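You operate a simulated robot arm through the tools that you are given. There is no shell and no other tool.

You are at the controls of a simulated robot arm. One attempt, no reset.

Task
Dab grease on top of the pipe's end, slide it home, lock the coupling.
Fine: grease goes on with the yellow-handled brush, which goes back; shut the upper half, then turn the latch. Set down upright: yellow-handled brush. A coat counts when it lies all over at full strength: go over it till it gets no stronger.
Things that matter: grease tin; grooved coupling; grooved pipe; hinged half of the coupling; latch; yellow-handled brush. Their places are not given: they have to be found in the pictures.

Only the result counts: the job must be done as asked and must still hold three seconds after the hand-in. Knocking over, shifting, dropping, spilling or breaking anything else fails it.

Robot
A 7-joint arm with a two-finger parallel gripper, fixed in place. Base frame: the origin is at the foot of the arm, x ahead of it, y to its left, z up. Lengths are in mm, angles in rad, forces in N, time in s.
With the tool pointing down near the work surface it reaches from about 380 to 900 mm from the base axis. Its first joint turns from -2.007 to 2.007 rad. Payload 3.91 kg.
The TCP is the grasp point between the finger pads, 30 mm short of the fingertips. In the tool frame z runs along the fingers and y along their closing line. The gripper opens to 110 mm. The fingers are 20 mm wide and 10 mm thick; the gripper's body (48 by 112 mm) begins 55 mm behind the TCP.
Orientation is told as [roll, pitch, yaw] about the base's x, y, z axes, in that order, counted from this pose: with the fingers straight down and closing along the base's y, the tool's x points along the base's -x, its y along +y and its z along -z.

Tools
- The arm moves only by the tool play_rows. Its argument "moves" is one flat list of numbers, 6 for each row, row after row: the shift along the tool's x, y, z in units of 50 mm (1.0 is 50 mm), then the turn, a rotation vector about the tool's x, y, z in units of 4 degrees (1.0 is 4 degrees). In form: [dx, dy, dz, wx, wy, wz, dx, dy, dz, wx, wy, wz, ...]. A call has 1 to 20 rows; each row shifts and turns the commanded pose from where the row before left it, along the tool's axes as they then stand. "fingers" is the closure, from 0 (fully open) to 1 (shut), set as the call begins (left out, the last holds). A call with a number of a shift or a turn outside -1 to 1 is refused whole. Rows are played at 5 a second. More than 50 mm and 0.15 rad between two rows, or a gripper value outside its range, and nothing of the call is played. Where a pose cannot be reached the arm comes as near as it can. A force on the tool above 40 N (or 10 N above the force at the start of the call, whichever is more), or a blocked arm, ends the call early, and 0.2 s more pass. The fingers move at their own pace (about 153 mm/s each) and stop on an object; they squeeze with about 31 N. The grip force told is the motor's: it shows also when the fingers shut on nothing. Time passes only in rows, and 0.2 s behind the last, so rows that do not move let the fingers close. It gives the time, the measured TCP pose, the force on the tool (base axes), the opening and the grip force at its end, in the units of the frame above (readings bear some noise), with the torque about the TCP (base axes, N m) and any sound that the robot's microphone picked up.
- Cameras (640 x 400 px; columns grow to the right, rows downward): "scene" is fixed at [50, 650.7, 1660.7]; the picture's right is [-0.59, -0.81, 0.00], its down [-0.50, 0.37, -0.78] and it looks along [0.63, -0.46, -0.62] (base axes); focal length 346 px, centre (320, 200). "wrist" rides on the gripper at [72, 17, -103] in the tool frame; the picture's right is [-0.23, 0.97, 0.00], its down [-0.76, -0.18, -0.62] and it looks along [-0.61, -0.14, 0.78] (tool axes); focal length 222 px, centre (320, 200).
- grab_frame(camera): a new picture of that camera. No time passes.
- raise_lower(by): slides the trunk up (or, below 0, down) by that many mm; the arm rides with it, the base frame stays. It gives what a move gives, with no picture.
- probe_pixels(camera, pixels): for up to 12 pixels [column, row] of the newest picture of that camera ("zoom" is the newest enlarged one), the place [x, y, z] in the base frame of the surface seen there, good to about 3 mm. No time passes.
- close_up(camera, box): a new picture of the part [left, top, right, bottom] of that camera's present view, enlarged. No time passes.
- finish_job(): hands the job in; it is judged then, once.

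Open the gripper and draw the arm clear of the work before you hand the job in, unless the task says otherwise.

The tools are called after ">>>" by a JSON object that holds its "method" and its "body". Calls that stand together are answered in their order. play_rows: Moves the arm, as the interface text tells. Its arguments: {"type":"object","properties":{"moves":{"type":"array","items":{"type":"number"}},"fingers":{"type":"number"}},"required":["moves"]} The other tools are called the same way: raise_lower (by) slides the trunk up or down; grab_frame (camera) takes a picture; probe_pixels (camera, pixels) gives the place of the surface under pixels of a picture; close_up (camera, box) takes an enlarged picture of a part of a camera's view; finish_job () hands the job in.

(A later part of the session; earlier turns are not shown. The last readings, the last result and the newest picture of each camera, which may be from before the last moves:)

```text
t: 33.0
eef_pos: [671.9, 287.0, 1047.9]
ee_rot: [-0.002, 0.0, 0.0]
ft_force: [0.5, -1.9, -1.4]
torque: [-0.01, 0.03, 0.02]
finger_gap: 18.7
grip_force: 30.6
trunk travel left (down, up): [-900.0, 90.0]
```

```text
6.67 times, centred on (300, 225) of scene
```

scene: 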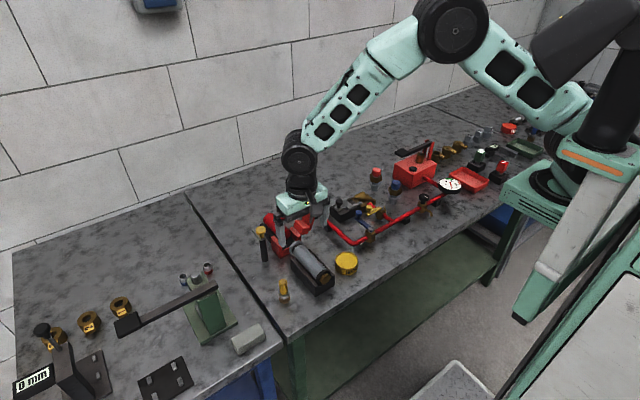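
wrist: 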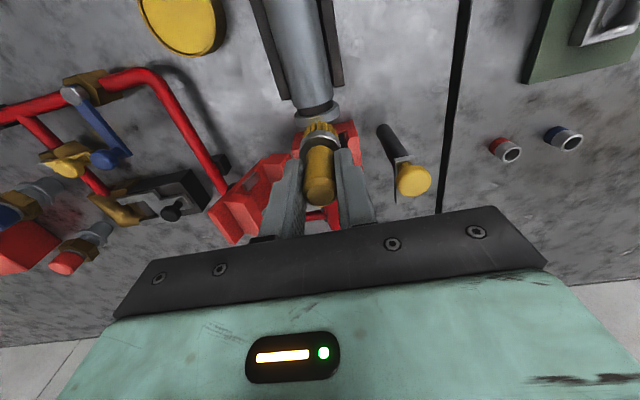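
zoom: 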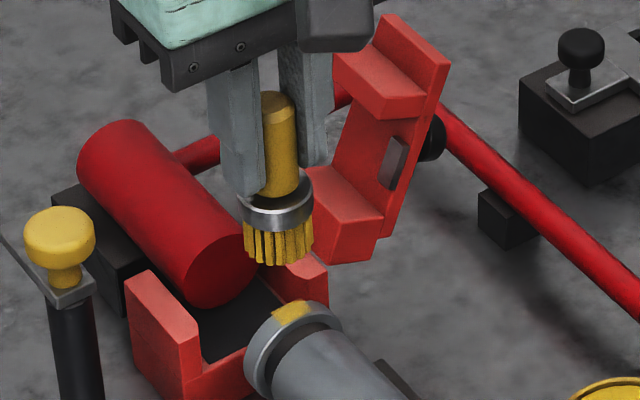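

The brush is still held nearly upright. I make more passes over the patch to bring it to full strength.

>>> {"method": "play_rows", "body": {"moves": [0, 0, 0.5, 0, 0, 0, 0, 0, 0.24, 0, 0, 0, 0, 0, 0.08, 0, 0, 0, 0, 0.08, 0, 0, 0, 0, 0, 0.08, 0, 0, 0, 0, 0, -0.08, 0, 0, 0, 0, 0, -0.08, 0, 0, 0, 0, 0, -0.08, 0, 0, 0, 0, 0, -0.08, 0, 0, 0, 0, 0, 0.08, 0, 0, 0, 0, 0, 0.08, 0, 0, 0, 0, 0, 0.08, 0, 0, 0, 0, 0, 0.08, 0, 0, 0, 0, 0, -0.08, 0, 0, 0, 0, 0, -0.08, 0, 0, 0, 0, 0, -0.08, 0, 0, 0, 0, 0, -0.08, 0, 0, 0, 0, 0, 0.08, 0, 0, 0, 0, 0, 0.08, 0, 0, 0, 0, 0, 0, 0, 0, 0, 0], "fingers": 1}}

>>> {"method": "play_rows", "body": {"moves": [0, 0, -0.2, 0, 0, 0, 0, 0, -0.5, 0, 0, 0, 0, 0, -0.1, 0, 0, 0], "fingers": 1}}

>>> {"method": "close_up", "body": {"camera": "scene", "box": [292, 236, 316, 254]}}

```text
t: 37.2
eef_pos: [671.5, 286.1, 1008.0]
ee_rot: [-0.001, 0.002, -0.001]
ft_force: [-0.2, -0.4, 0.5]
torque: [-0.03, 0.02, -0.01]
finger_gap: 18.8
grip_force: 31.2
trunk travel left (down, up): [-900.0, 90.0]
```

```text
t: 38.0
eef_pos: [671.1, 287.5, 1046.8]
ee_rot: [0.001, -0.001, -0.001]
ft_force: [0.0, 1.0, -0.7]
torque: [-0.03, -0.01, 0.0]
finger_gap: 19.0
grip_force: 31.5
trunk travel left (down, up): [-900.0, 90.0]
```

```text
16.00 times, centred on (304, 245) of scene
```

zoom: 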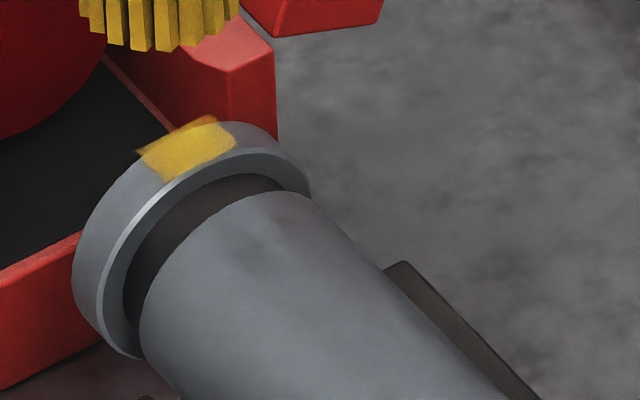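

The last pass had almost no contact force (0.5 N), so it may not have touched. I lower to ~1005 and read the force before stroking.

>>> {"method": "play_rows", "body": {"moves": [0, 0, 0.5, 0, 0, 0, 0, 0, 0.26, 0, 0, 0, 0, 0, 0.04, 0, 0, 0, 0, 0, 0.02, 0, 0, 0, 0, 0, 0, 0, 0, 0], "fingers": 1}}

```text
t: 39.2
eef_pos: [672.5, 287.4, 1007.6]
ee_rot: [0.001, 0.001, -0.001]
ft_force: [0.3, -1.5, 15.5]
torque: [-0.14, 0.13, 0.04]
finger_gap: 18.8
grip_force: 30.4
trunk travel left (down, up): [-900.0, 90.0]
```

Now 15.5 N — too firm; I back off 1 mm and stroke across with definite contact.

>>> {"method": "play_rows", "body": {"moves": [0, 0, -0.02, 0, 0, 0, 0, 0.08, 0, 0, 0, 0, 0, 0.08, 0, 0, 0, 0, 0, -0.08, 0, 0, 0, 0, 0, -0.08, 0, 0, 0, 0, 0, -0.08, 0, 0, 0, 0, 0, -0.08, 0, 0, 0, 0, 0, 0.08, 0, 0, 0, 0, 0, 0.08, 0, 0, 0, 0, 0, 0.08, 0, 0, 0, 0, 0, 0.08, 0, 0, 0, 0, 0, -0.08, 0, 0, 0, 0, 0, -0.08, 0, 0, 0, 0, 0, -0.08, 0, 0, 0, 0, 0, -0.08, 0, 0, 0, 0, 0, 0.08, 0, 0, 0, 0, 0, 0.08, 0, 0, 0, 0, 0, 0, 0, 0, 0, 0], "fingers": 1}}

>>> {"method": "play_rows", "body": {"moves": [0, 0, -0.2, 0, 0, 0, 0, 0, -0.5, 0, 0, 0, 0, 0, -0.1, 0, 0, 0], "fingers": 1}}

>>> {"method": "close_up", "body": {"camera": "scene", "box": [292, 236, 316, 254]}}

>>> {"method": "close_up", "body": {"camera": "wrist", "box": [280, 80, 360, 140]}}

```text
t: 43.0
eef_pos: [672.2, 286.0, 1007.3]
ee_rot: [-0.001, -0.003, 0.0]
ft_force: [2.0, -5.0, 10.3]
torque: [-0.38, -0.12, 0.03]
finger_gap: 18.8
grip_force: 30.9
trunk travel left (down, up): [-900.0, 90.0]
```

```text
t: 43.8
eef_pos: [670.7, 286.5, 1047.2]
ee_rot: [0.0, 0.0, 0.001]
ft_force: [1.0, 0.7, -1.0]
torque: [0.0, 0.03, -0.02]
finger_gap: 18.8
grip_force: 31.1
trunk travel left (down, up): [-900.0, 90.0]
```

```text
16.00 times, centred on (304, 245) of scene
```

zoom: 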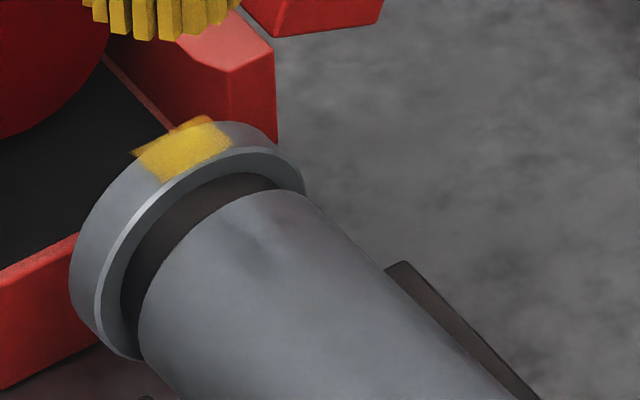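

```text
6.67 times, centred on (320, 110) of wrist
```

zoom: 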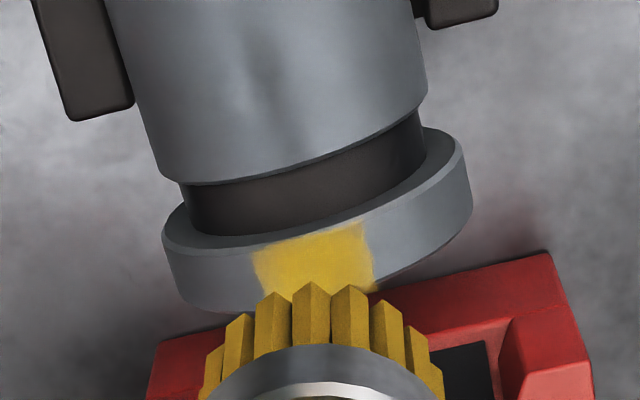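

The coat looks about the same as after the previous pass. I do one more firm pass at the same depth to make sure that it no longer gets stronger.

>>> {"method": "play_rows", "body": {"moves": [0, 0, 0.5, 0, 0, 0, 0, 0, 0.26, 0, 0, 0, 0, 0, 0.04, 0, 0, 0, 0, 0.1, 0, 0, 0, 0, 0, 0.1, 0, 0, 0, 0, 0, -0.1, 0, 0, 0, 0, 0, -0.1, 0, 0, 0, 0, 0, -0.1, 0, 0, 0, 0, 0, -0.1, 0, 0, 0, 0, 0, 0.1, 0, 0, 0, 0, 0, 0.1, 0, 0, 0, 0, 0, 0.1, 0, 0, 0, 0, 0, 0.1, 0, 0, 0, 0, 0, -0.1, 0, 0, 0, 0, 0, -0.1, 0, 0, 0, 0, 0, -0.1, 0, 0, 0, 0, 0, -0.1, 0, 0, 0, 0, 0, 0.1, 0, 0, 0, 0, 0, 0.1, 0, 0, 0, 0, 0, 0, 0, 0, 0, 0], "fingers": 1}}

>>> {"method": "play_rows", "body": {"moves": [0, 0, -0.2, 0, 0, 0, 0, 0, -0.5, 0, 0, 0, 0, 0, -0.1, 0, 0, 0], "fingers": 1}}

>>> {"method": "close_up", "body": {"camera": "scene", "box": [292, 236, 316, 254]}}

>>> {"method": "close_up", "body": {"camera": "wrist", "box": [280, 80, 360, 140]}}

```text
t: 48.0
eef_pos: [671.3, 286.1, 1006.7]
ee_rot: [0.0, -0.001, 0.001]
ft_force: [0.7, -2.2, 6.1]
torque: [-0.17, -0.08, 0.01]
finger_gap: 19.0
grip_force: 30.9
trunk travel left (down, up): [-900.0, 90.0]
```

```text
t: 48.8
eef_pos: [672.4, 286.4, 1047.8]
ee_rot: [-0.001, 0.0, 0.0]
ft_force: [0.3, 0.5, -1.6]
torque: [-0.02, -0.02, -0.04]
finger_gap: 18.9
grip_force: 31.3
trunk travel left (down, up): [-900.0, 90.0]
```

```text
16.00 times, centred on (304, 245) of scene
```

zoom: 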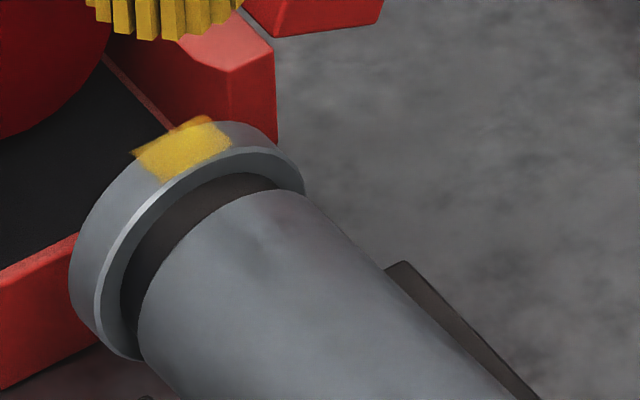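

```text
6.67 times, centred on (320, 110) of wrist
```

zoom: 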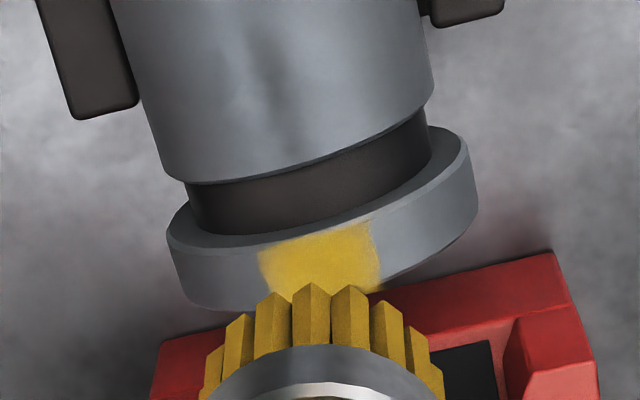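

The patch looks identical to before, i.e. no stronger. To rule out a dry brush, I re-dip once more and repeat; first back over the tin.

>>> {"method": "play_rows", "body": {"moves": [0, 0, -0.1, 0, 0, 0, 0.446, -0.416, 0, 0, 0, 0, 0.446, -0.416, 0, 0, 0, 0, 0.446, -0.416, 0, 0, 0, 0, 0.446, -0.416, 0, 0, 0, 0, 0.446, -0.416, 0, 0, 0, 0, 0, 0, 0.5, 0, 0, 0, 0, 0, 0.5, 0, 0, 0, 0, 0, 0.5, 0, 0, 0, 0, 0, 0.3, 0, 0, 0, 0, 0, 0, 0, 0, 0], "fingers": 1}}

>>> {"method": "close_up", "body": {"camera": "scene", "box": [310, 210, 390, 290]}}

```text
t: 51.2
eef_pos: [559.6, 182.3, 961.3]
ee_rot: [0.0, 0.001, 0.001]
ft_force: [-0.4, 0.9, -1.0]
torque: [0.01, 0.01, -0.02]
finger_gap: 19.0
grip_force: 31.0
trunk travel left (down, up): [-900.0, 90.0]
```

```text
5.00 times, centred on (350, 250) of scene
```

zoom: 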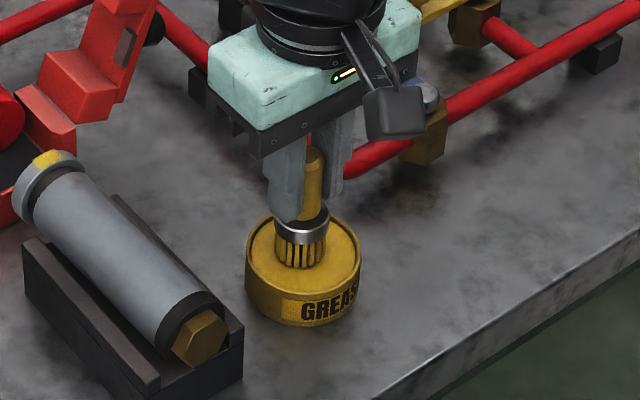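

The brush is centred over the tin, not yet touching. I lower to light contact.

>>> {"method": "play_rows", "body": {"moves": [0, 0, 0.1, 0, 0, 0, 0, 0, 0.04, 0, 0, 0, 0, 0, 0.02, 0, 0, 0, 0, 0, 0, 0, 0, 0], "fingers": 1}}

```text
t: 52.2
eef_pos: [560.1, 181.8, 954.7]
ee_rot: [0.0, 0.0, 0.0]
ft_force: [-2.3, -4.3, 25.7]
torque: [-0.26, -0.08, -0.03]
finger_gap: 19.1
grip_force: 31.0
trunk travel left (down, up): [-900.0, 90.0]
```

Contact is firm at 25 N, enough. I lift away gently and return toward the pipe end.

>>> {"method": "play_rows", "body": {"moves": [0, 0, -0.04, 0, 0, 0, 0, 0, -0.1, 0, 0, 0, 0, 0, -0.36, 0, 0, 0, 0, 0, -0.5, 0, 0, 0, 0, 0, -0.5, 0, 0, 0, 0, 0, -0.4, 0, 0, 0, -0.446, 0.416, 0, 0, 0, 0, -0.446, 0.416, 0, 0, 0, 0, -0.446, 0.416, 0, 0, 0, 0, -0.446, 0.416, 0, 0, 0, 0, -0.446, 0.416, 0, 0, 0, 0, 0, 0, 0.5, 0, 0, 0, 0, 0, 0.2, 0, 0, 0, 0, 0, 0.05, 0, 0, 0, 0, 0, 0, 0, 0, 0], "fingers": 1}}

>>> {"method": "close_up", "body": {"camera": "scene", "box": [275, 200, 325, 260]}}

```text
t: 55.4
eef_pos: [671.8, 286.7, 1011.7]
ee_rot: [0.001, 0.0, 0.0]
ft_force: [0.5, 0.3, -0.3]
torque: [0.0, 0.0, -0.01]
finger_gap: 18.9
grip_force: 30.7
trunk travel left (down, up): [-900.0, 90.0]
```

```text
6.67 times, centred on (300, 230) of scene
```

zoom: 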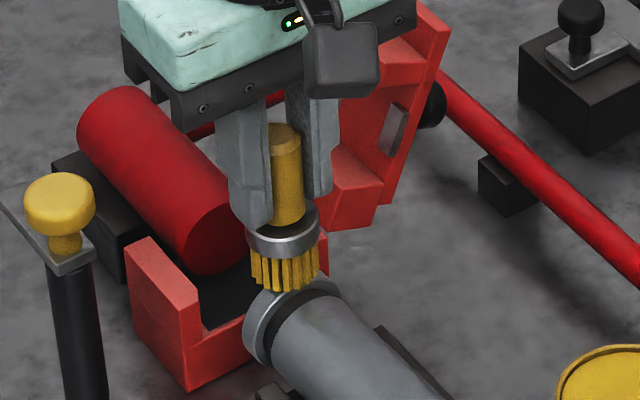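

The brush is above the collar again. I lower to about 1007 and stroke.

>>> {"method": "play_rows", "body": {"moves": [0, 0, 0.05, 0, 0, 0, 0, 0, 0.03, 0, 0, 0, 0, 0, 0.01, 0, 0, 0, 0, 0, 0, 0, 0, 0], "fingers": 1}}

```text
t: 56.4
eef_pos: [671.6, 286.2, 1007.6]
ee_rot: [0.0, 0.001, -0.002]
ft_force: [-0.2, -0.4, -1.0]
torque: [0.04, -0.02, -0.02]
finger_gap: 19.0
grip_force: 31.1
trunk travel left (down, up): [-900.0, 90.0]
```

No contact yet at 1007; I lower in 1 mm steps by 2 mm.

>>> {"method": "play_rows", "body": {"moves": [0, 0, 0.02, 0, 0, 0, 0, 0, 0.02, 0, 0, 0, 0, 0, 0, 0, 0, 0], "fingers": 1}}

```text
t: 57.2
eef_pos: [671.0, 286.2, 1004.6]
ee_rot: [0.001, -0.003, -0.001]
ft_force: [-0.5, -1.2, 5.5]
torque: [-0.16, -0.07, 0.02]
finger_gap: 18.9
grip_force: 31.3
trunk travel left (down, up): [-900.0, 90.0]
```

Contact 5.5 N. I stroke across the patch again, then lift and compare.

>>> {"method": "play_rows", "body": {"moves": [0, 0.1, 0, 0, 0, 0, 0, 0.1, 0, 0, 0, 0, 0, -0.1, 0, 0, 0, 0, 0, -0.1, 0, 0, 0, 0, 0, -0.1, 0, 0, 0, 0, 0, -0.1, 0, 0, 0, 0, 0, 0.1, 0, 0, 0, 0, 0, 0.1, 0, 0, 0, 0, 0, 0.1, 0, 0, 0, 0, 0, 0.1, 0, 0, 0, 0, 0, -0.1, 0, 0, 0, 0, 0, -0.1, 0, 0, 0, 0, 0, -0.1, 0, 0, 0, 0, 0, -0.1, 0, 0, 0, 0, 0, 0.1, 0, 0, 0, 0, 0, 0.1, 0, 0, 0, 0], "fingers": 1}}

>>> {"method": "play_rows", "body": {"moves": [0, 0, -0.2, 0, 0, 0, 0, 0, -0.5, 0, 0, 0, 0, 0, -0.1, 0, 0, 0], "fingers": 1}}

>>> {"method": "close_up", "body": {"camera": "scene", "box": [292, 236, 316, 254]}}

>>> {"method": "close_up", "body": {"camera": "wrist", "box": [280, 80, 360, 140]}}

```text
t: 60.6
eef_pos: [671.2, 286.1, 1006.1]
ee_rot: [-0.003, 0.001, -0.001]
ft_force: [0.0, -3.7, 12.0]
torque: [-0.4, 0.04, -0.02]
finger_gap: 18.9
grip_force: 30.3
trunk travel left (down, up): [-900.0, 90.0]
```

```text
t: 61.4
eef_pos: [670.8, 287.3, 1044.6]
ee_rot: [0.0, 0.0, 0.0]
ft_force: [0.3, 0.9, -2.1]
torque: [0.02, 0.02, 0.01]
finger_gap: 19.0
grip_force: 30.9
trunk travel left (down, up): [-900.0, 90.0]
```

```text
16.00 times, centred on (304, 245) of scene
```

zoom: 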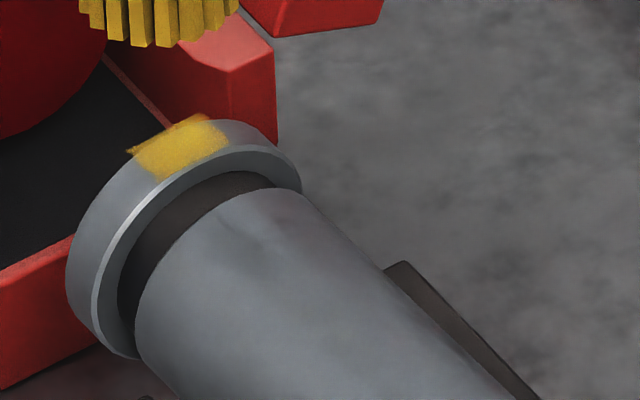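

```text
6.67 times, centred on (320, 110) of wrist
```

zoom: 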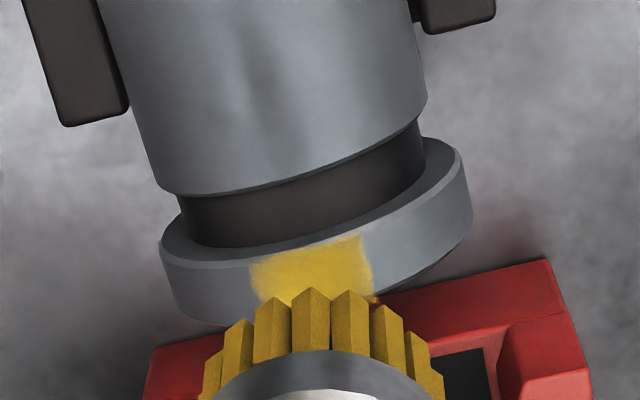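

Unchanged after re-dipping, so the coat is at full strength. Now I carry the brush back over its original place (569,390.5).

>>> {"method": "play_rows", "body": {"moves": [0.408, 0.418, 0, 0, 0, 0, 0.408, 0.418, 0, 0, 0, 0, 0.408, 0.418, 0, 0, 0, 0, 0.408, 0.418, 0, 0, 0, 0, 0.408, 0.418, 0, 0, 0, 0, 0, 0, 0.5, 0, 0, 0, 0, 0, 0.5, 0, 0, 0, 0, 0, 0.5, 0, 0, 0, 0, 0, 0, 0, 0, 0], "fingers": 1}}

>>> {"method": "close_up", "body": {"camera": "scene", "box": [255, 240, 315, 310]}}

>>> {"method": "grab_frame", "body": {"camera": "wrist"}}

```text
t: 63.4
eef_pos: [570.0, 392.0, 968.4]
ee_rot: [0.001, 0.001, 0.001]
ft_force: [-1.0, -0.2, -1.0]
torque: [0.01, 0.01, 0.04]
finger_gap: 18.9
grip_force: 30.7
trunk travel left (down, up): [-900.0, 90.0]
```

```text
5.71 times, centred on (285, 275) of scene
```

zoom: 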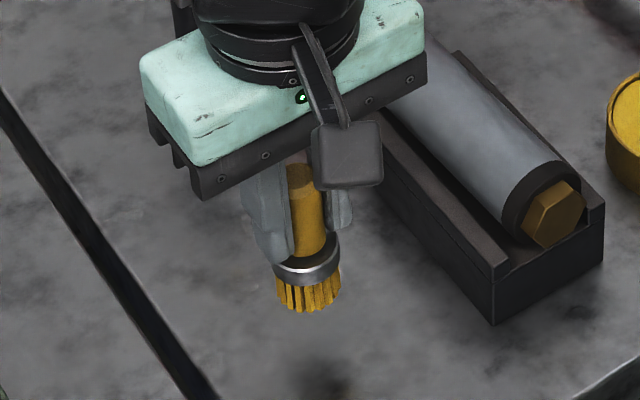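

```text
taken
```

wrist: 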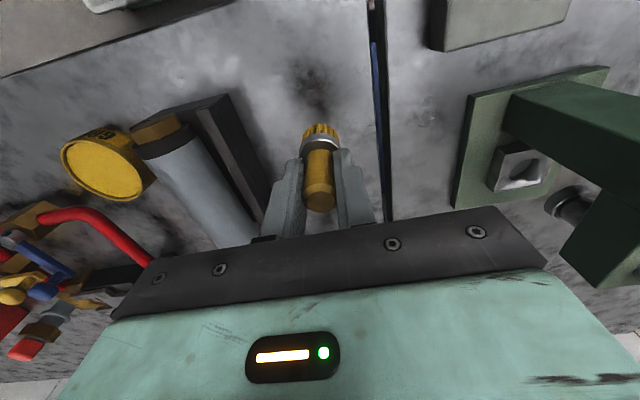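

The brush looks tilted by a few degrees but will self-align on the table. I lower to about 5 mm above the expected contact height.

>>> {"method": "play_rows", "body": {"moves": [0, 0, 0.4, 0, 0, 0, 0, 0, 0.3, 0, 0, 0, 0, 0, 0.1, 0, 0, 0, 0, 0, 0, 0, 0, 0], "fingers": 1}}

>>> {"method": "close_up", "body": {"camera": "scene", "box": [255, 250, 315, 310]}}

```text
t: 64.4
eef_pos: [569.8, 390.7, 930.0]
ee_rot: [0.0, 0.001, 0.001]
ft_force: [0.9, -1.0, -1.9]
torque: [-0.01, -0.01, 0.01]
finger_gap: 19.0
grip_force: 30.7
trunk travel left (down, up): [-900.0, 90.0]
```

```text
6.67 times, centred on (285, 280) of scene
```

zoom: 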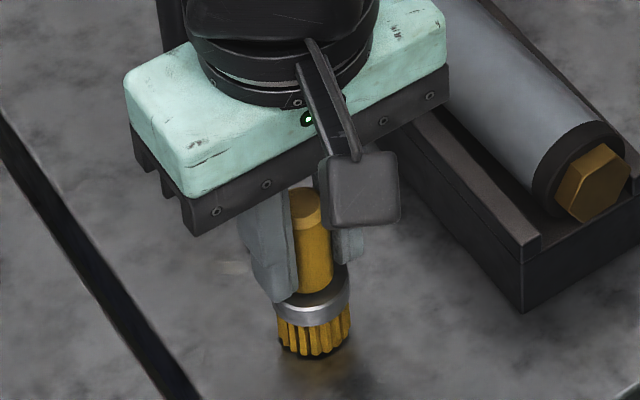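

No contact yet; I lower in 1 mm steps by 4 mm.

>>> {"method": "play_rows", "body": {"moves": [0, 0, 0.02, 0, 0, 0, 0, 0, 0.02, 0, 0, 0, 0, 0, 0.02, 0, 0, 0, 0, 0, 0.02, 0, 0, 0, 0, 0, 0, 0, 0, 0], "fingers": 1}}

```text
t: 65.6
eef_pos: [568.7, 391.5, 928.5]
ee_rot: [0.004, -0.001, -0.001]
ft_force: [-1.7, -4.9, 24.5]
torque: [-0.18, -0.03, 0.0]
finger_gap: 18.7
grip_force: 31.4
trunk travel left (down, up): [-900.0, 90.0]
```

Contact at 24 N; I relax by 1.5 mm, then check the force before opening.

>>> {"method": "play_rows", "body": {"moves": [0, 0, -0.03, 0, 0, 0, 0, 0, 0, 0, 0, 0], "fingers": 1}}

>>> {"method": "close_up", "body": {"camera": "scene", "box": [255, 250, 315, 310]}}

```text
t: 66.2
eef_pos: [568.8, 390.7, 927.4]
ee_rot: [0.002, -0.001, 0.0]
ft_force: [1.7, 0.6, 14.6]
torque: [0.08, -0.31, 0.02]
finger_gap: 19.1
grip_force: 31.1
trunk travel left (down, up): [-900.0, 90.0]
```

```text
6.67 times, centred on (285, 280) of scene
```

zoom: 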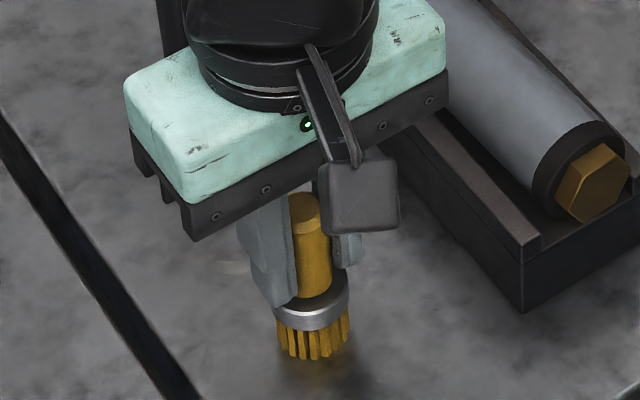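

Still 14.6 N; I relax another 1 mm and open the fingers moderately, then wait.

>>> {"method": "play_rows", "body": {"moves": [0, 0, -0.02, 0, 0, 0, 0, 0, 0, 0, 0, 0], "fingers": 1}}

>>> {"method": "play_rows", "body": {"moves": [0, 0, 0, 0, 0, 0, 0, 0, 0, 0, 0, 0], "fingers": 0.6}}

>>> {"method": "close_up", "body": {"camera": "scene", "box": [255, 250, 315, 310]}}

>>> {"method": "grab_frame", "body": {"camera": "wrist"}}

```text
t: 66.8
eef_pos: [569.2, 391.3, 927.9]
ee_rot: [0.001, 0.003, 0.0]
ft_force: [-0.7, 1.4, 5.8]
torque: [0.17, -0.15, 0.07]
finger_gap: 18.9
grip_force: 31.0
trunk travel left (down, up): [-900.0, 90.0]
```

```text
t: 67.4
eef_pos: [570.3, 390.2, 928.5]
ee_rot: [-0.001, -0.001, 0.0]
ft_force: [-0.3, 0.1, 0.7]
torque: [-0.03, -0.01, 0.0]
finger_gap: 44.0
grip_force: 0.0
trunk travel left (down, up): [-900.0, 90.0]
```

```text
6.67 times, centred on (285, 280) of scene
```

zoom: 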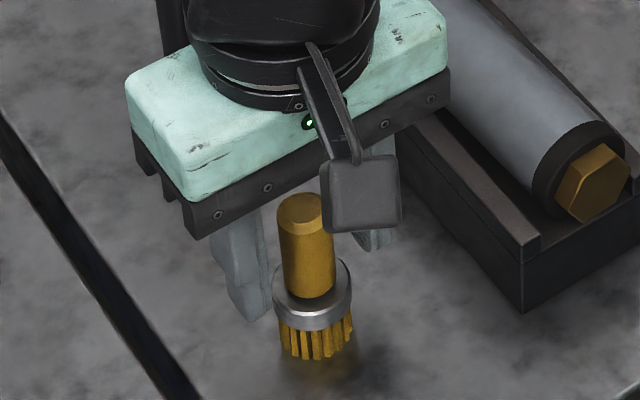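

```text
taken
```

wrist: 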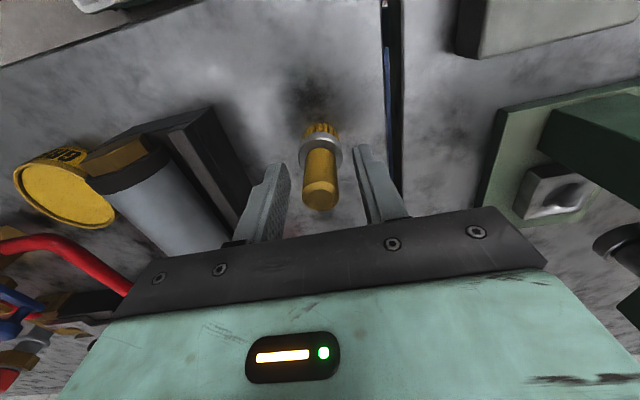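

The brush stands free and upright. I raise the gripper straight up, clear of it.

>>> {"method": "play_rows", "body": {"moves": [0, 0, -0.3, 0, 0, 0, 0, 0, -0.5, 0, 0, 0, 0, 0, -0.5, 0, 0, 0, 0, 0, -0.5, 0, 0, 0, 0, 0, -0.5, 0, 0, 0, 0, 0, 0, 0, 0, 0], "fingers": 0.6}}

>>> {"method": "close_up", "body": {"camera": "scene", "box": [240, 180, 400, 310]}}

>>> {"method": "grab_frame", "body": {"camera": "wrist"}}

```text
t: 68.8
eef_pos: [570.1, 391.1, 1045.3]
ee_rot: [0.0, 0.0, -0.001]
ft_force: [-0.6, 0.0, 0.1]
torque: [0.02, 0.02, -0.01]
finger_gap: 43.9
grip_force: 0.0
trunk travel left (down, up): [-900.0, 90.0]
```

```text
3.08 times, centred on (320, 245) of scene
```

zoom: 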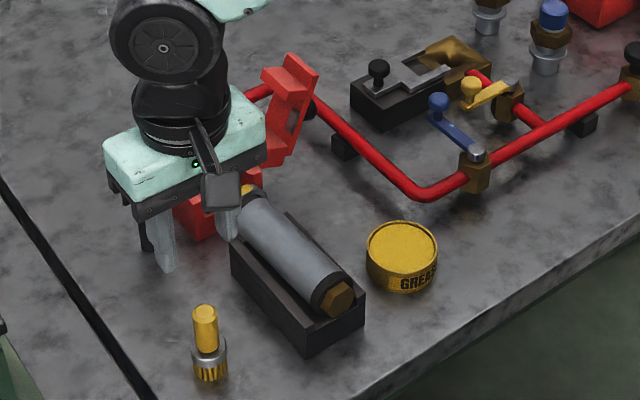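

```text
taken
```

wrist: 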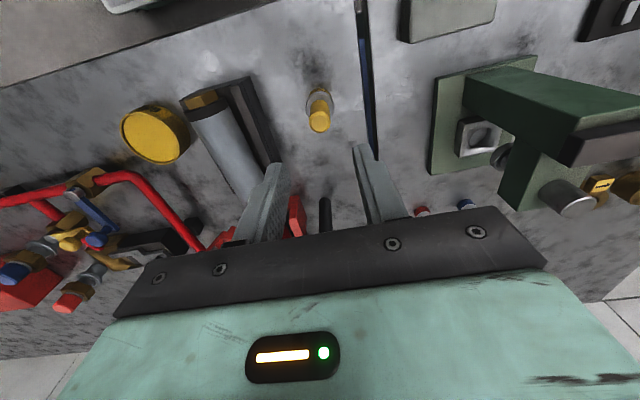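

The brush is back upright at its place. Next I measure the rear end of the pipe (hex nut at scene ≈ (322,275)) for pushing.

>>> {"method": "close_up", "body": {"camera": "scene", "box": [300, 250, 340, 290]}}

>>> {"method": "probe_pixels", "body": {"camera": "wrist", "pixels": [[320, 118], [200, 100], [197, 108], [215, 125]]}}

```text
10.00 times, centred on (320, 270) of scene
```

zoom: 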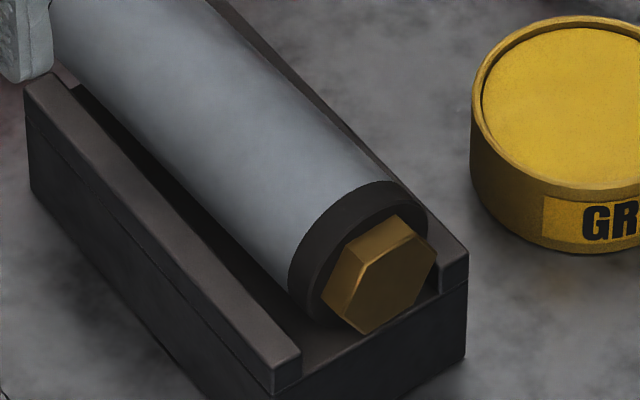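

```text
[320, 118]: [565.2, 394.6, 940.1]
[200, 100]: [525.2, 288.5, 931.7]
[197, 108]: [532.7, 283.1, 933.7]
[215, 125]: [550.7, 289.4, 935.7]
```

I probe nut face, cap, and cradle edges in this enlarged view.

>>> {"method": "probe_pixels", "body": {"camera": "zoom", "pixels": [[395, 285], [370, 320], [425, 250], [390, 235], [345, 275], [400, 200], [370, 190], [310, 290], [280, 370], [465, 265], [350, 350], [440, 260]]}}

```text
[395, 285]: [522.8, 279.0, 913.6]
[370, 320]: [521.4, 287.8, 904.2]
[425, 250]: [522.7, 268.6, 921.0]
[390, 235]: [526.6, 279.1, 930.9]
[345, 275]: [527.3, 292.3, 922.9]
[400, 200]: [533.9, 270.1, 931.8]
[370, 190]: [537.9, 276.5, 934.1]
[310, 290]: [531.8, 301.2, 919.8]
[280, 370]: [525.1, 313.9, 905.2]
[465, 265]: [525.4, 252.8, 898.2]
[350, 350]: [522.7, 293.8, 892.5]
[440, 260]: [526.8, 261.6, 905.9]
```

Nut face is at x≈522, axis y≈286, z≈915; cradle floor z≈892. I close the fingers and bring them behind the nut at x≈488, then lower to TCP z≈934.

>>> {"method": "play_rows", "body": {"moves": [0.405, -0.5225, 0, 0, 0, 0, 0.405, -0.5225, 0, 0, 0, 0, 0.405, -0.5225, 0, 0, 0, 0, 0.405, -0.5225, 0, 0, 0, 0, 0, 0, 0.5, 0, 0, 0, 0, 0, 0.5, 0, 0, 0, 0, 0, 0.5, 0, 0, 0, 0, 0, 0.5, 0, 0, 0, 0, 0, 0.19, 0, 0, 0, 0, 0, 0, 0, 0, 0], "fingers": 1}}

>>> {"method": "close_up", "body": {"camera": "scene", "box": [290, 235, 370, 305]}}

>>> {"method": "grab_frame", "body": {"camera": "wrist"}}

```text
t: 71.0
eef_pos: [487.4, 287.0, 933.9]
ee_rot: [0.0, 0.001, 0.001]
ft_force: [0.2, 0.2, 0.2]
torque: [0.04, 0.0, 0.02]
finger_gap: 0.0
grip_force: 30.3
trunk travel left (down, up): [-900.0, 90.0]
```

```text
5.71 times, centred on (330, 270) of scene
```

zoom: 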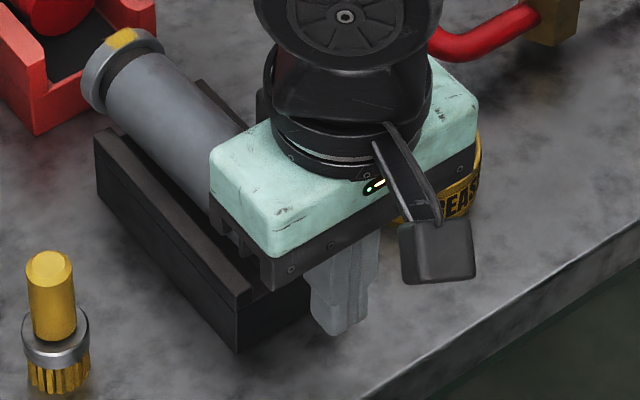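

```text
taken
```

wrist: 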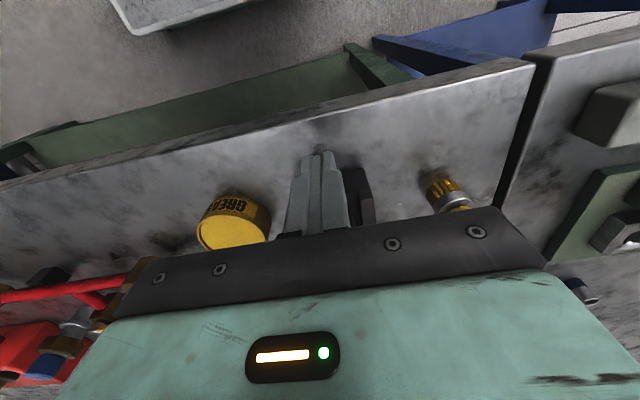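

The closed fingers stand behind the nut. I push forward slowly along +x, first to contact and ~20 mm further.

>>> {"method": "play_rows", "body": {"moves": [-0.2, 0, 0, 0, 0, 0, -0.2, 0, 0, 0, 0, 0, -0.1, 0, 0, 0, 0, 0, -0.1, 0, 0, 0, 0, 0, -0.1, 0, 0, 0, 0, 0, -0.1, 0, 0, 0, 0, 0, -0.1, 0, 0, 0, 0, 0], "fingers": 1}}

>>> {"method": "close_up", "body": {"camera": "scene", "box": [250, 205, 350, 295]}}

```text
t: 72.6
eef_pos: [533.2, 286.0, 934.6]
ee_rot: [-0.001, -0.001, -0.001]
ft_force: [-1.3, 0.5, 0.5]
torque: [0.02, -0.01, -0.02]
finger_gap: 0.0
grip_force: 31.1
trunk travel left (down, up): [-900.0, 90.0]
```

```text
4.44 times, centred on (300, 250) of scene
```

zoom: 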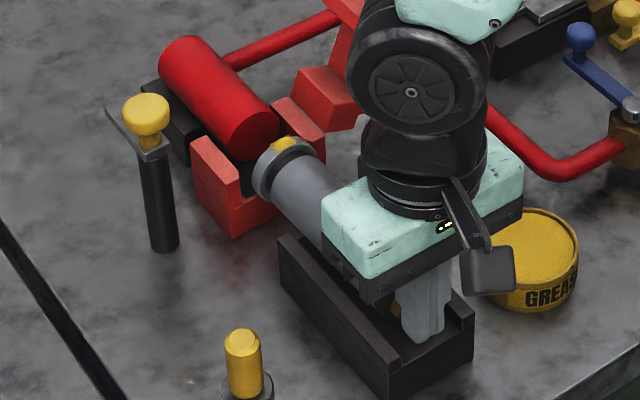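

The pipe slides with only ~1 N. I push 25 mm further.

>>> {"method": "play_rows", "body": {"moves": [-0.1, 0, 0, 0, 0, 0, -0.1, 0, 0, 0, 0, 0, -0.1, 0, 0, 0, 0, 0, -0.1, 0, 0, 0, 0, 0, -0.1, 0, 0, 0, 0, 0], "fingers": 1}}

>>> {"method": "close_up", "body": {"camera": "scene", "box": [260, 205, 340, 265]}}

```text
t: 73.8
eef_pos: [559.1, 286.8, 934.2]
ee_rot: [0.002, 0.0, 0.0]
ft_force: [-1.5, 0.0, 1.6]
torque: [-0.03, -0.01, -0.01]
finger_gap: 0.0
grip_force: 30.8
trunk travel left (down, up): [-900.0, 90.0]
```

```text
6.67 times, centred on (300, 235) of scene
```

zoom: 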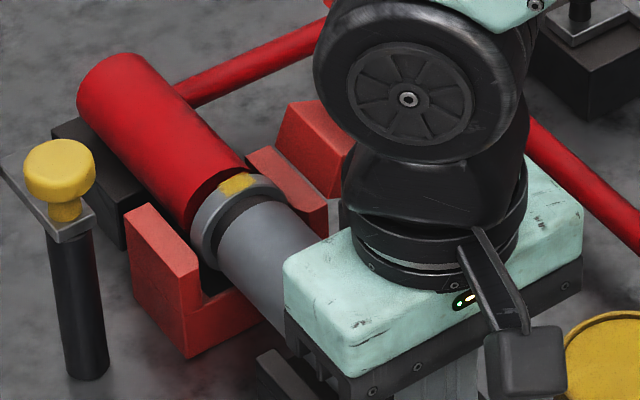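

About 10 mm remain to the red face. I push on in 2 mm steps.

>>> {"method": "play_rows", "body": {"moves": [-0.04, 0, 0, 0, 0, 0, -0.04, 0, 0, 0, 0, 0, -0.04, 0, 0, 0, 0, 0, -0.04, 0, 0, 0, 0, 0, 0, 0, 0, 0, 0, 0], "fingers": 1}}

>>> {"method": "close_up", "body": {"camera": "scene", "box": [270, 215, 310, 245]}}

```text
t: 75.0
eef_pos: [566.8, 286.8, 935.7]
ee_rot: [-0.001, 0.0, 0.001]
ft_force: [-2.1, 0.3, 2.0]
torque: [0.04, 0.0, 0.02]
finger_gap: 0.4
grip_force: 31.4
trunk travel left (down, up): [-900.0, 90.0]
```

```text
13.33 times, centred on (290, 230) of scene
```

zoom: 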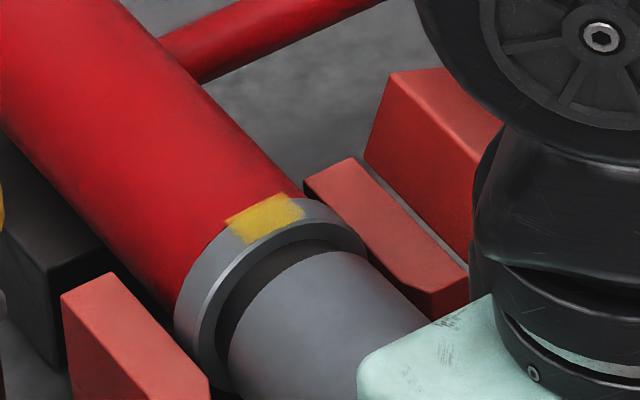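

Very near the red face now, force still ~2 N. I push in 1 mm steps until the force rises.

>>> {"method": "play_rows", "body": {"moves": [-0.02, 0, 0, 0, 0, 0, -0.02, 0, 0, 0, 0, 0, -0.02, 0, 0, 0, 0, 0, -0.02, 0, 0, 0, 0, 0, 0, 0, 0, 0, 0, 0], "fingers": 1}}

>>> {"method": "close_up", "body": {"camera": "scene", "box": [270, 215, 310, 245]}}

```text
t: 76.2
eef_pos: [567.5, 286.9, 933.8]
ee_rot: [-0.002, 0.005, 0.002]
ft_force: [-27.3, 2.9, 2.3]
torque: [0.02, -0.01, -0.2]
finger_gap: 0.0
grip_force: 31.1
trunk travel left (down, up): [-900.0, 90.0]
```

```text
13.33 times, centred on (290, 230) of scene
```

zoom: 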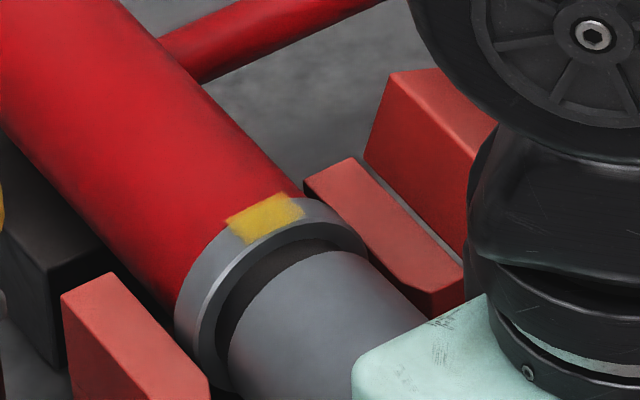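

27 N and the pipe no longer moves: it is home against the red pipe. I back off from the nut, rise, and look.

>>> {"method": "play_rows", "body": {"moves": [0.1, 0, 0, 0, 0, 0, 0.2, 0, 0, 0, 0, 0, 0.2, 0, 0, 0, 0, 0, 0, 0, -0.5, 0, 0, 0, 0, 0, -0.5, 0, 0, 0, 0, 0, -0.5, 0, 0, 0, 0, 0, -0.5, 0, 0, 0, 0, 0, -0.5, 0, 0, 0, 0, 0, 0, 0, 0, 0], "fingers": 1}}

>>> {"method": "grab_frame", "body": {"camera": "scene"}}

>>> {"method": "close_up", "body": {"camera": "scene", "box": [250, 190, 330, 250]}}

```text
t: 78.2
eef_pos: [544.8, 287.0, 1061.0]
ee_rot: [0.001, 0.001, 0.001]
ft_force: [0.0, 0.4, -1.0]
torque: [-0.02, -0.01, -0.02]
finger_gap: 0.3
grip_force: 31.1
trunk travel left (down, up): [-900.0, 90.0]
```

```text
taken
```

scene: 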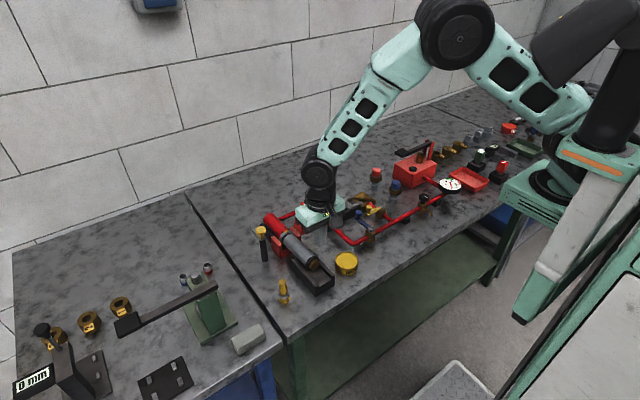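

```text
6.67 times, centred on (290, 220) of scene
```

zoom: 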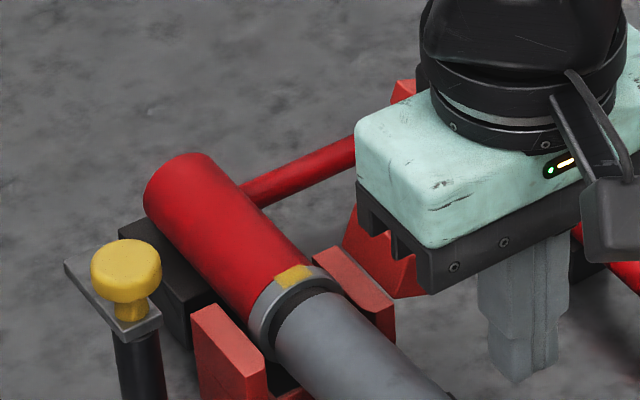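

The pipe is home. Now I position the wrist camera to see the hinged half closely.

>>> {"method": "play_rows", "body": {"moves": [-0.2, -0.35, -0.4, 0, 0, 0, -0.2, -0.35, -0.4, 0, 0, 0, -0.2, -0.3, -0.4, 0, 0, 0, 0, 0, 0, 0, 0, 0], "fingers": 1}}

>>> {"method": "grab_frame", "body": {"camera": "wrist"}}

>>> {"method": "close_up", "body": {"camera": "scene", "box": [260, 180, 340, 250]}}

```text
t: 79.2
eef_pos: [574.3, 236.5, 1118.9]
ee_rot: [0.002, 0.0, -0.001]
ft_force: [0.5, -0.4, 0.2]
torque: [-0.01, -0.03, 0.03]
finger_gap: 0.2
grip_force: 31.1
trunk travel left (down, up): [-900.0, 90.0]
```

```text
taken
```

wrist: 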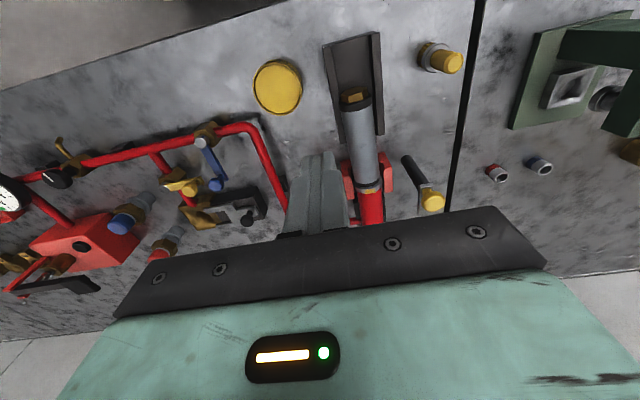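

```text
5.71 times, centred on (300, 215) of scene
```

zoom: 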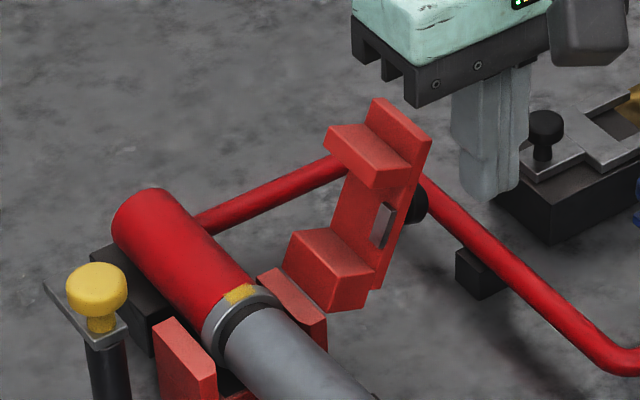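

I probe the hinged half's corners in this scene close-up.

>>> {"method": "probe_pixels", "body": {"camera": "zoom", "pixels": [[380, 102], [428, 142], [370, 118], [405, 160], [332, 133], [375, 165], [375, 183], [390, 190], [418, 205], [383, 228], [380, 285], [350, 200]]}}

>>> {"method": "probe_pixels", "body": {"camera": "zoom", "pixels": [[300, 235], [345, 232], [330, 270], [368, 270], [290, 270], [330, 305], [262, 275], [318, 318], [275, 290], [160, 325], [210, 375], [240, 295]]}}

```text
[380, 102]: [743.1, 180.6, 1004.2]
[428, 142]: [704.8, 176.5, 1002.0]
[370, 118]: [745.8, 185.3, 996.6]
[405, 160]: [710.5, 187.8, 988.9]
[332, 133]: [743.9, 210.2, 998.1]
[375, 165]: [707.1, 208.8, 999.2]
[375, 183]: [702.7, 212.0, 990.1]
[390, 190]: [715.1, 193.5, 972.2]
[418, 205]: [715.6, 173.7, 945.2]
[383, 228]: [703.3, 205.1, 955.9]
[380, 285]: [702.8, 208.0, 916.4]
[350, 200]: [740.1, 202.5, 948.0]
```

```text
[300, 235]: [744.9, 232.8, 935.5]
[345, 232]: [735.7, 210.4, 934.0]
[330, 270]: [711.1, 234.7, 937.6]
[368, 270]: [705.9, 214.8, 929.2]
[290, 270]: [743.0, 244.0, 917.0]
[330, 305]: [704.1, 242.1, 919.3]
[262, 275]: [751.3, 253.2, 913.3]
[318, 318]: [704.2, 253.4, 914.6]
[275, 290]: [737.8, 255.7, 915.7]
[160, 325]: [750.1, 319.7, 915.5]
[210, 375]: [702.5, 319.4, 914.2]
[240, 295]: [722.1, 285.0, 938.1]
```

The half is open ~20° past vertical, with its plate leaning to −y (top edge at y≈178, z≈1003), hinge near y≈247, z≈915, and a black knob on its outer face. I move the closed fingers behind it (−y side), first high up.

>>> {"method": "play_rows", "body": {"moves": [0, -0.5, 0, 0, 0, 0, 0, -0.5, 0, 0, 0, 0, 0, -0.5, 0, 0, 0, 0, -0.5, 0, 0, 0, 0, 0, -0.5, 0, 0, 0, 0, 0, -0.5, 0, 0, 0, 0, 0, 0, 0, 0, 0, 0, 0], "fingers": 1}}

>>> {"method": "grab_frame", "body": {"camera": "wrist"}}

>>> {"method": "close_up", "body": {"camera": "scene", "box": [260, 160, 360, 250]}}

```text
t: 80.8
eef_pos: [653.3, 162.3, 1119.2]
ee_rot: [0.001, -0.001, 0.0]
ft_force: [0.6, 0.2, -0.4]
torque: [-0.01, 0.02, 0.01]
finger_gap: 0.0
grip_force: 30.9
trunk travel left (down, up): [-900.0, 90.0]
```

```text
taken
```

wrist: 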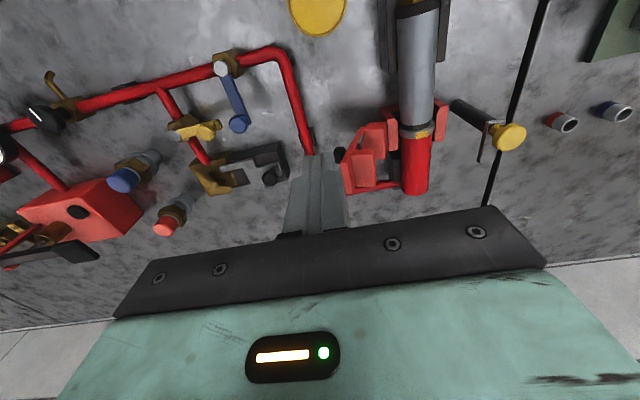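

```text
4.44 times, centred on (310, 205) of scene
```

zoom: 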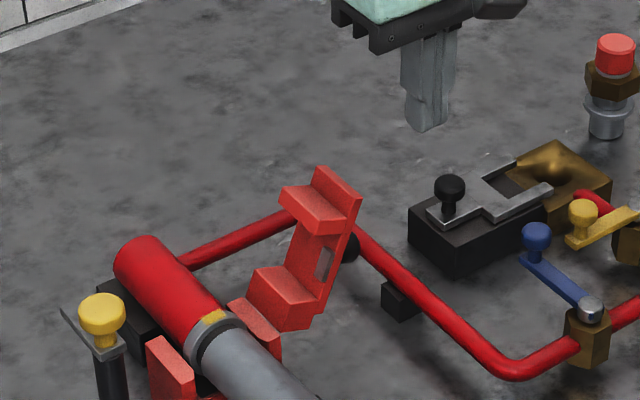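

The wrist view now shows the half and its black knob near (340,155). I enlarge that and probe.

>>> {"method": "close_up", "body": {"camera": "wrist", "box": [320, 110, 450, 200]}}

```text
4.44 times, centred on (385, 155) of wrist
```

zoom: 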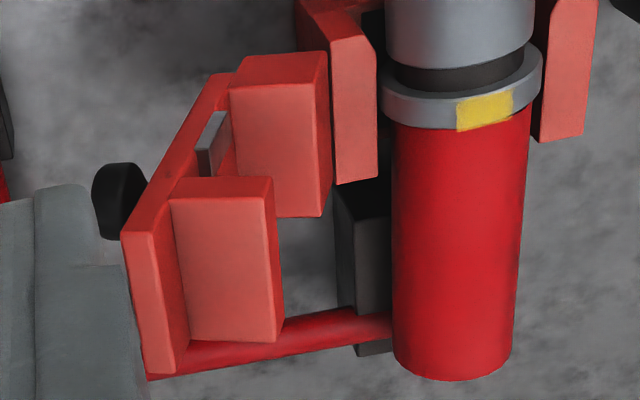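

I probe the knob, plate edges and blocks here.

>>> {"method": "probe_pixels", "body": {"camera": "zoom", "pixels": [[115, 175], [105, 200], [130, 200], [145, 240], [155, 370], [215, 85], [210, 145], [240, 90], [325, 70], [175, 205], [270, 190], [280, 330]]}}

>>> {"method": "probe_pixels", "body": {"camera": "zoom", "pixels": [[335, 45], [370, 60], [335, 180], [375, 175], [590, 60], [545, 50], [540, 135], [580, 135], [460, 100], [460, 125], [510, 90], [460, 350]]}}

```text
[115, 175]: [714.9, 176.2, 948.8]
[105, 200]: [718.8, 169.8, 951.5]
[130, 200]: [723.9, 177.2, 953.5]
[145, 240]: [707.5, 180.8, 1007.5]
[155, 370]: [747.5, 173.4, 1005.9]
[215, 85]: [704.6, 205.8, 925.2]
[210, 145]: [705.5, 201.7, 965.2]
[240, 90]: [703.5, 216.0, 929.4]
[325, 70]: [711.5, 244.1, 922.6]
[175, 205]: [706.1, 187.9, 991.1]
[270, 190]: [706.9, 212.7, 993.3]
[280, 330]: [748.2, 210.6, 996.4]
```

```text
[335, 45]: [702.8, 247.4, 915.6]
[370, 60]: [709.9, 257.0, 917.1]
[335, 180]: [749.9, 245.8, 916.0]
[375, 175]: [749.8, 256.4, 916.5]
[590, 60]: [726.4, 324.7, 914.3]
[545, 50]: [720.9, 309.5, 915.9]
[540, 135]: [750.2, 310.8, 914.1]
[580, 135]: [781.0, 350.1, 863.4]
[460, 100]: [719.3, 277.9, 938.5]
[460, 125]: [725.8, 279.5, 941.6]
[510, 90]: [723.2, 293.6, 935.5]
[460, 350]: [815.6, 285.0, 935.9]
```

Walls at y 246–257 and 310–325 (top z≈915); the plate top edge is at y≈177, z≈1006. I move to (726,148) and lower to TCP z≈1022, behind the plate's upper edge and above the knob.

>>> {"method": "play_rows", "body": {"moves": [-0.49, -0.1, 0, 0, 0, 0, -0.49, -0.1, 0, 0, 0, 0, -0.48, -0.1, 0, 0, 0, 0, 0, 0, 0.5, 0, 0, 0, 0, 0, 0.5, 0, 0, 0, 0, 0, 0.5, 0, 0, 0, 0, 0, 0.44, 0, 0, 0, 0, 0, 0, 0, 0, 0], "fingers": 1}}

>>> {"method": "grab_frame", "body": {"camera": "wrist"}}

>>> {"method": "close_up", "body": {"camera": "scene", "box": [260, 170, 360, 250]}}

```text
t: 82.6
eef_pos: [723.4, 146.1, 1021.9]
ee_rot: [0.0, 0.0, 0.0]
ft_force: [0.0, -0.5, -0.2]
torque: [0.0, 0.01, -0.02]
finger_gap: 0.1
grip_force: 30.7
trunk travel left (down, up): [-900.0, 90.0]
```

```text
taken
```

wrist: 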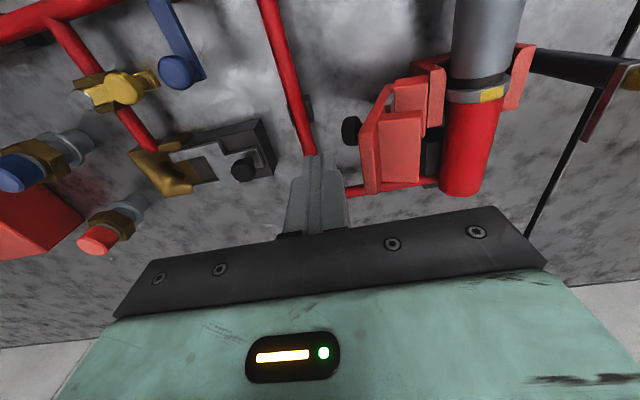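

```text
5.00 times, centred on (310, 210) of scene
```

zoom: 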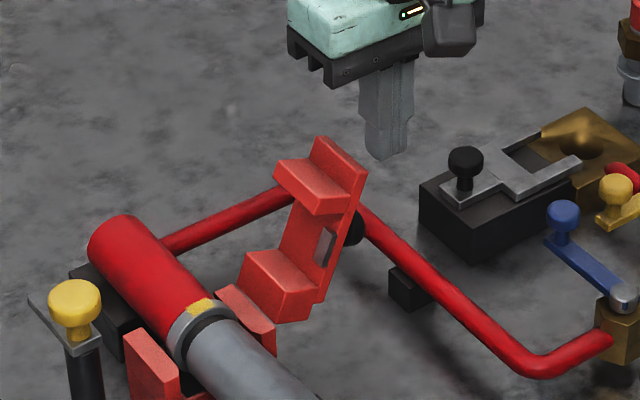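

The fingers stand 20 mm behind the plate's top edge. I lower 6 mm and push +y slowly to about vertical.

>>> {"method": "play_rows", "body": {"moves": [0, 0.1, 0.12, 0, 0, 0, 0, 0.1, 0, 0, 0, 0, 0, 0.1, 0, 0, 0, 0, 0, 0.1, 0, 0, 0, 0, 0, 0.1, 0, 0, 0, 0, 0, 0.1, 0, 0, 0, 0, 0, 0.1, 0, 0, 0, 0, 0, 0.1, 0, 0, 0, 0, 0, 0, 0, 0, 0, 0], "fingers": 1}}

>>> {"method": "close_up", "body": {"camera": "scene", "box": [260, 170, 360, 250]}}

```text
t: 84.6
eef_pos: [723.7, 186.6, 1018.1]
ee_rot: [0.0, -0.002, 0.0]
ft_force: [-4.6, -6.5, 15.9]
torque: [0.2, 0.0, 0.06]
finger_gap: 0.1
grip_force: 30.8
trunk travel left (down, up): [-900.0, 90.0]
```

```text
5.00 times, centred on (310, 210) of scene
```

zoom: 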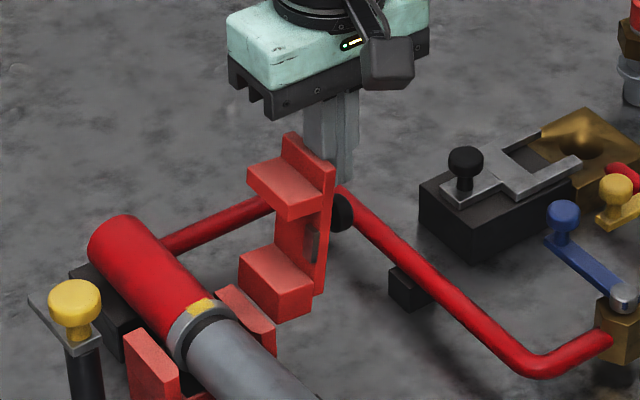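

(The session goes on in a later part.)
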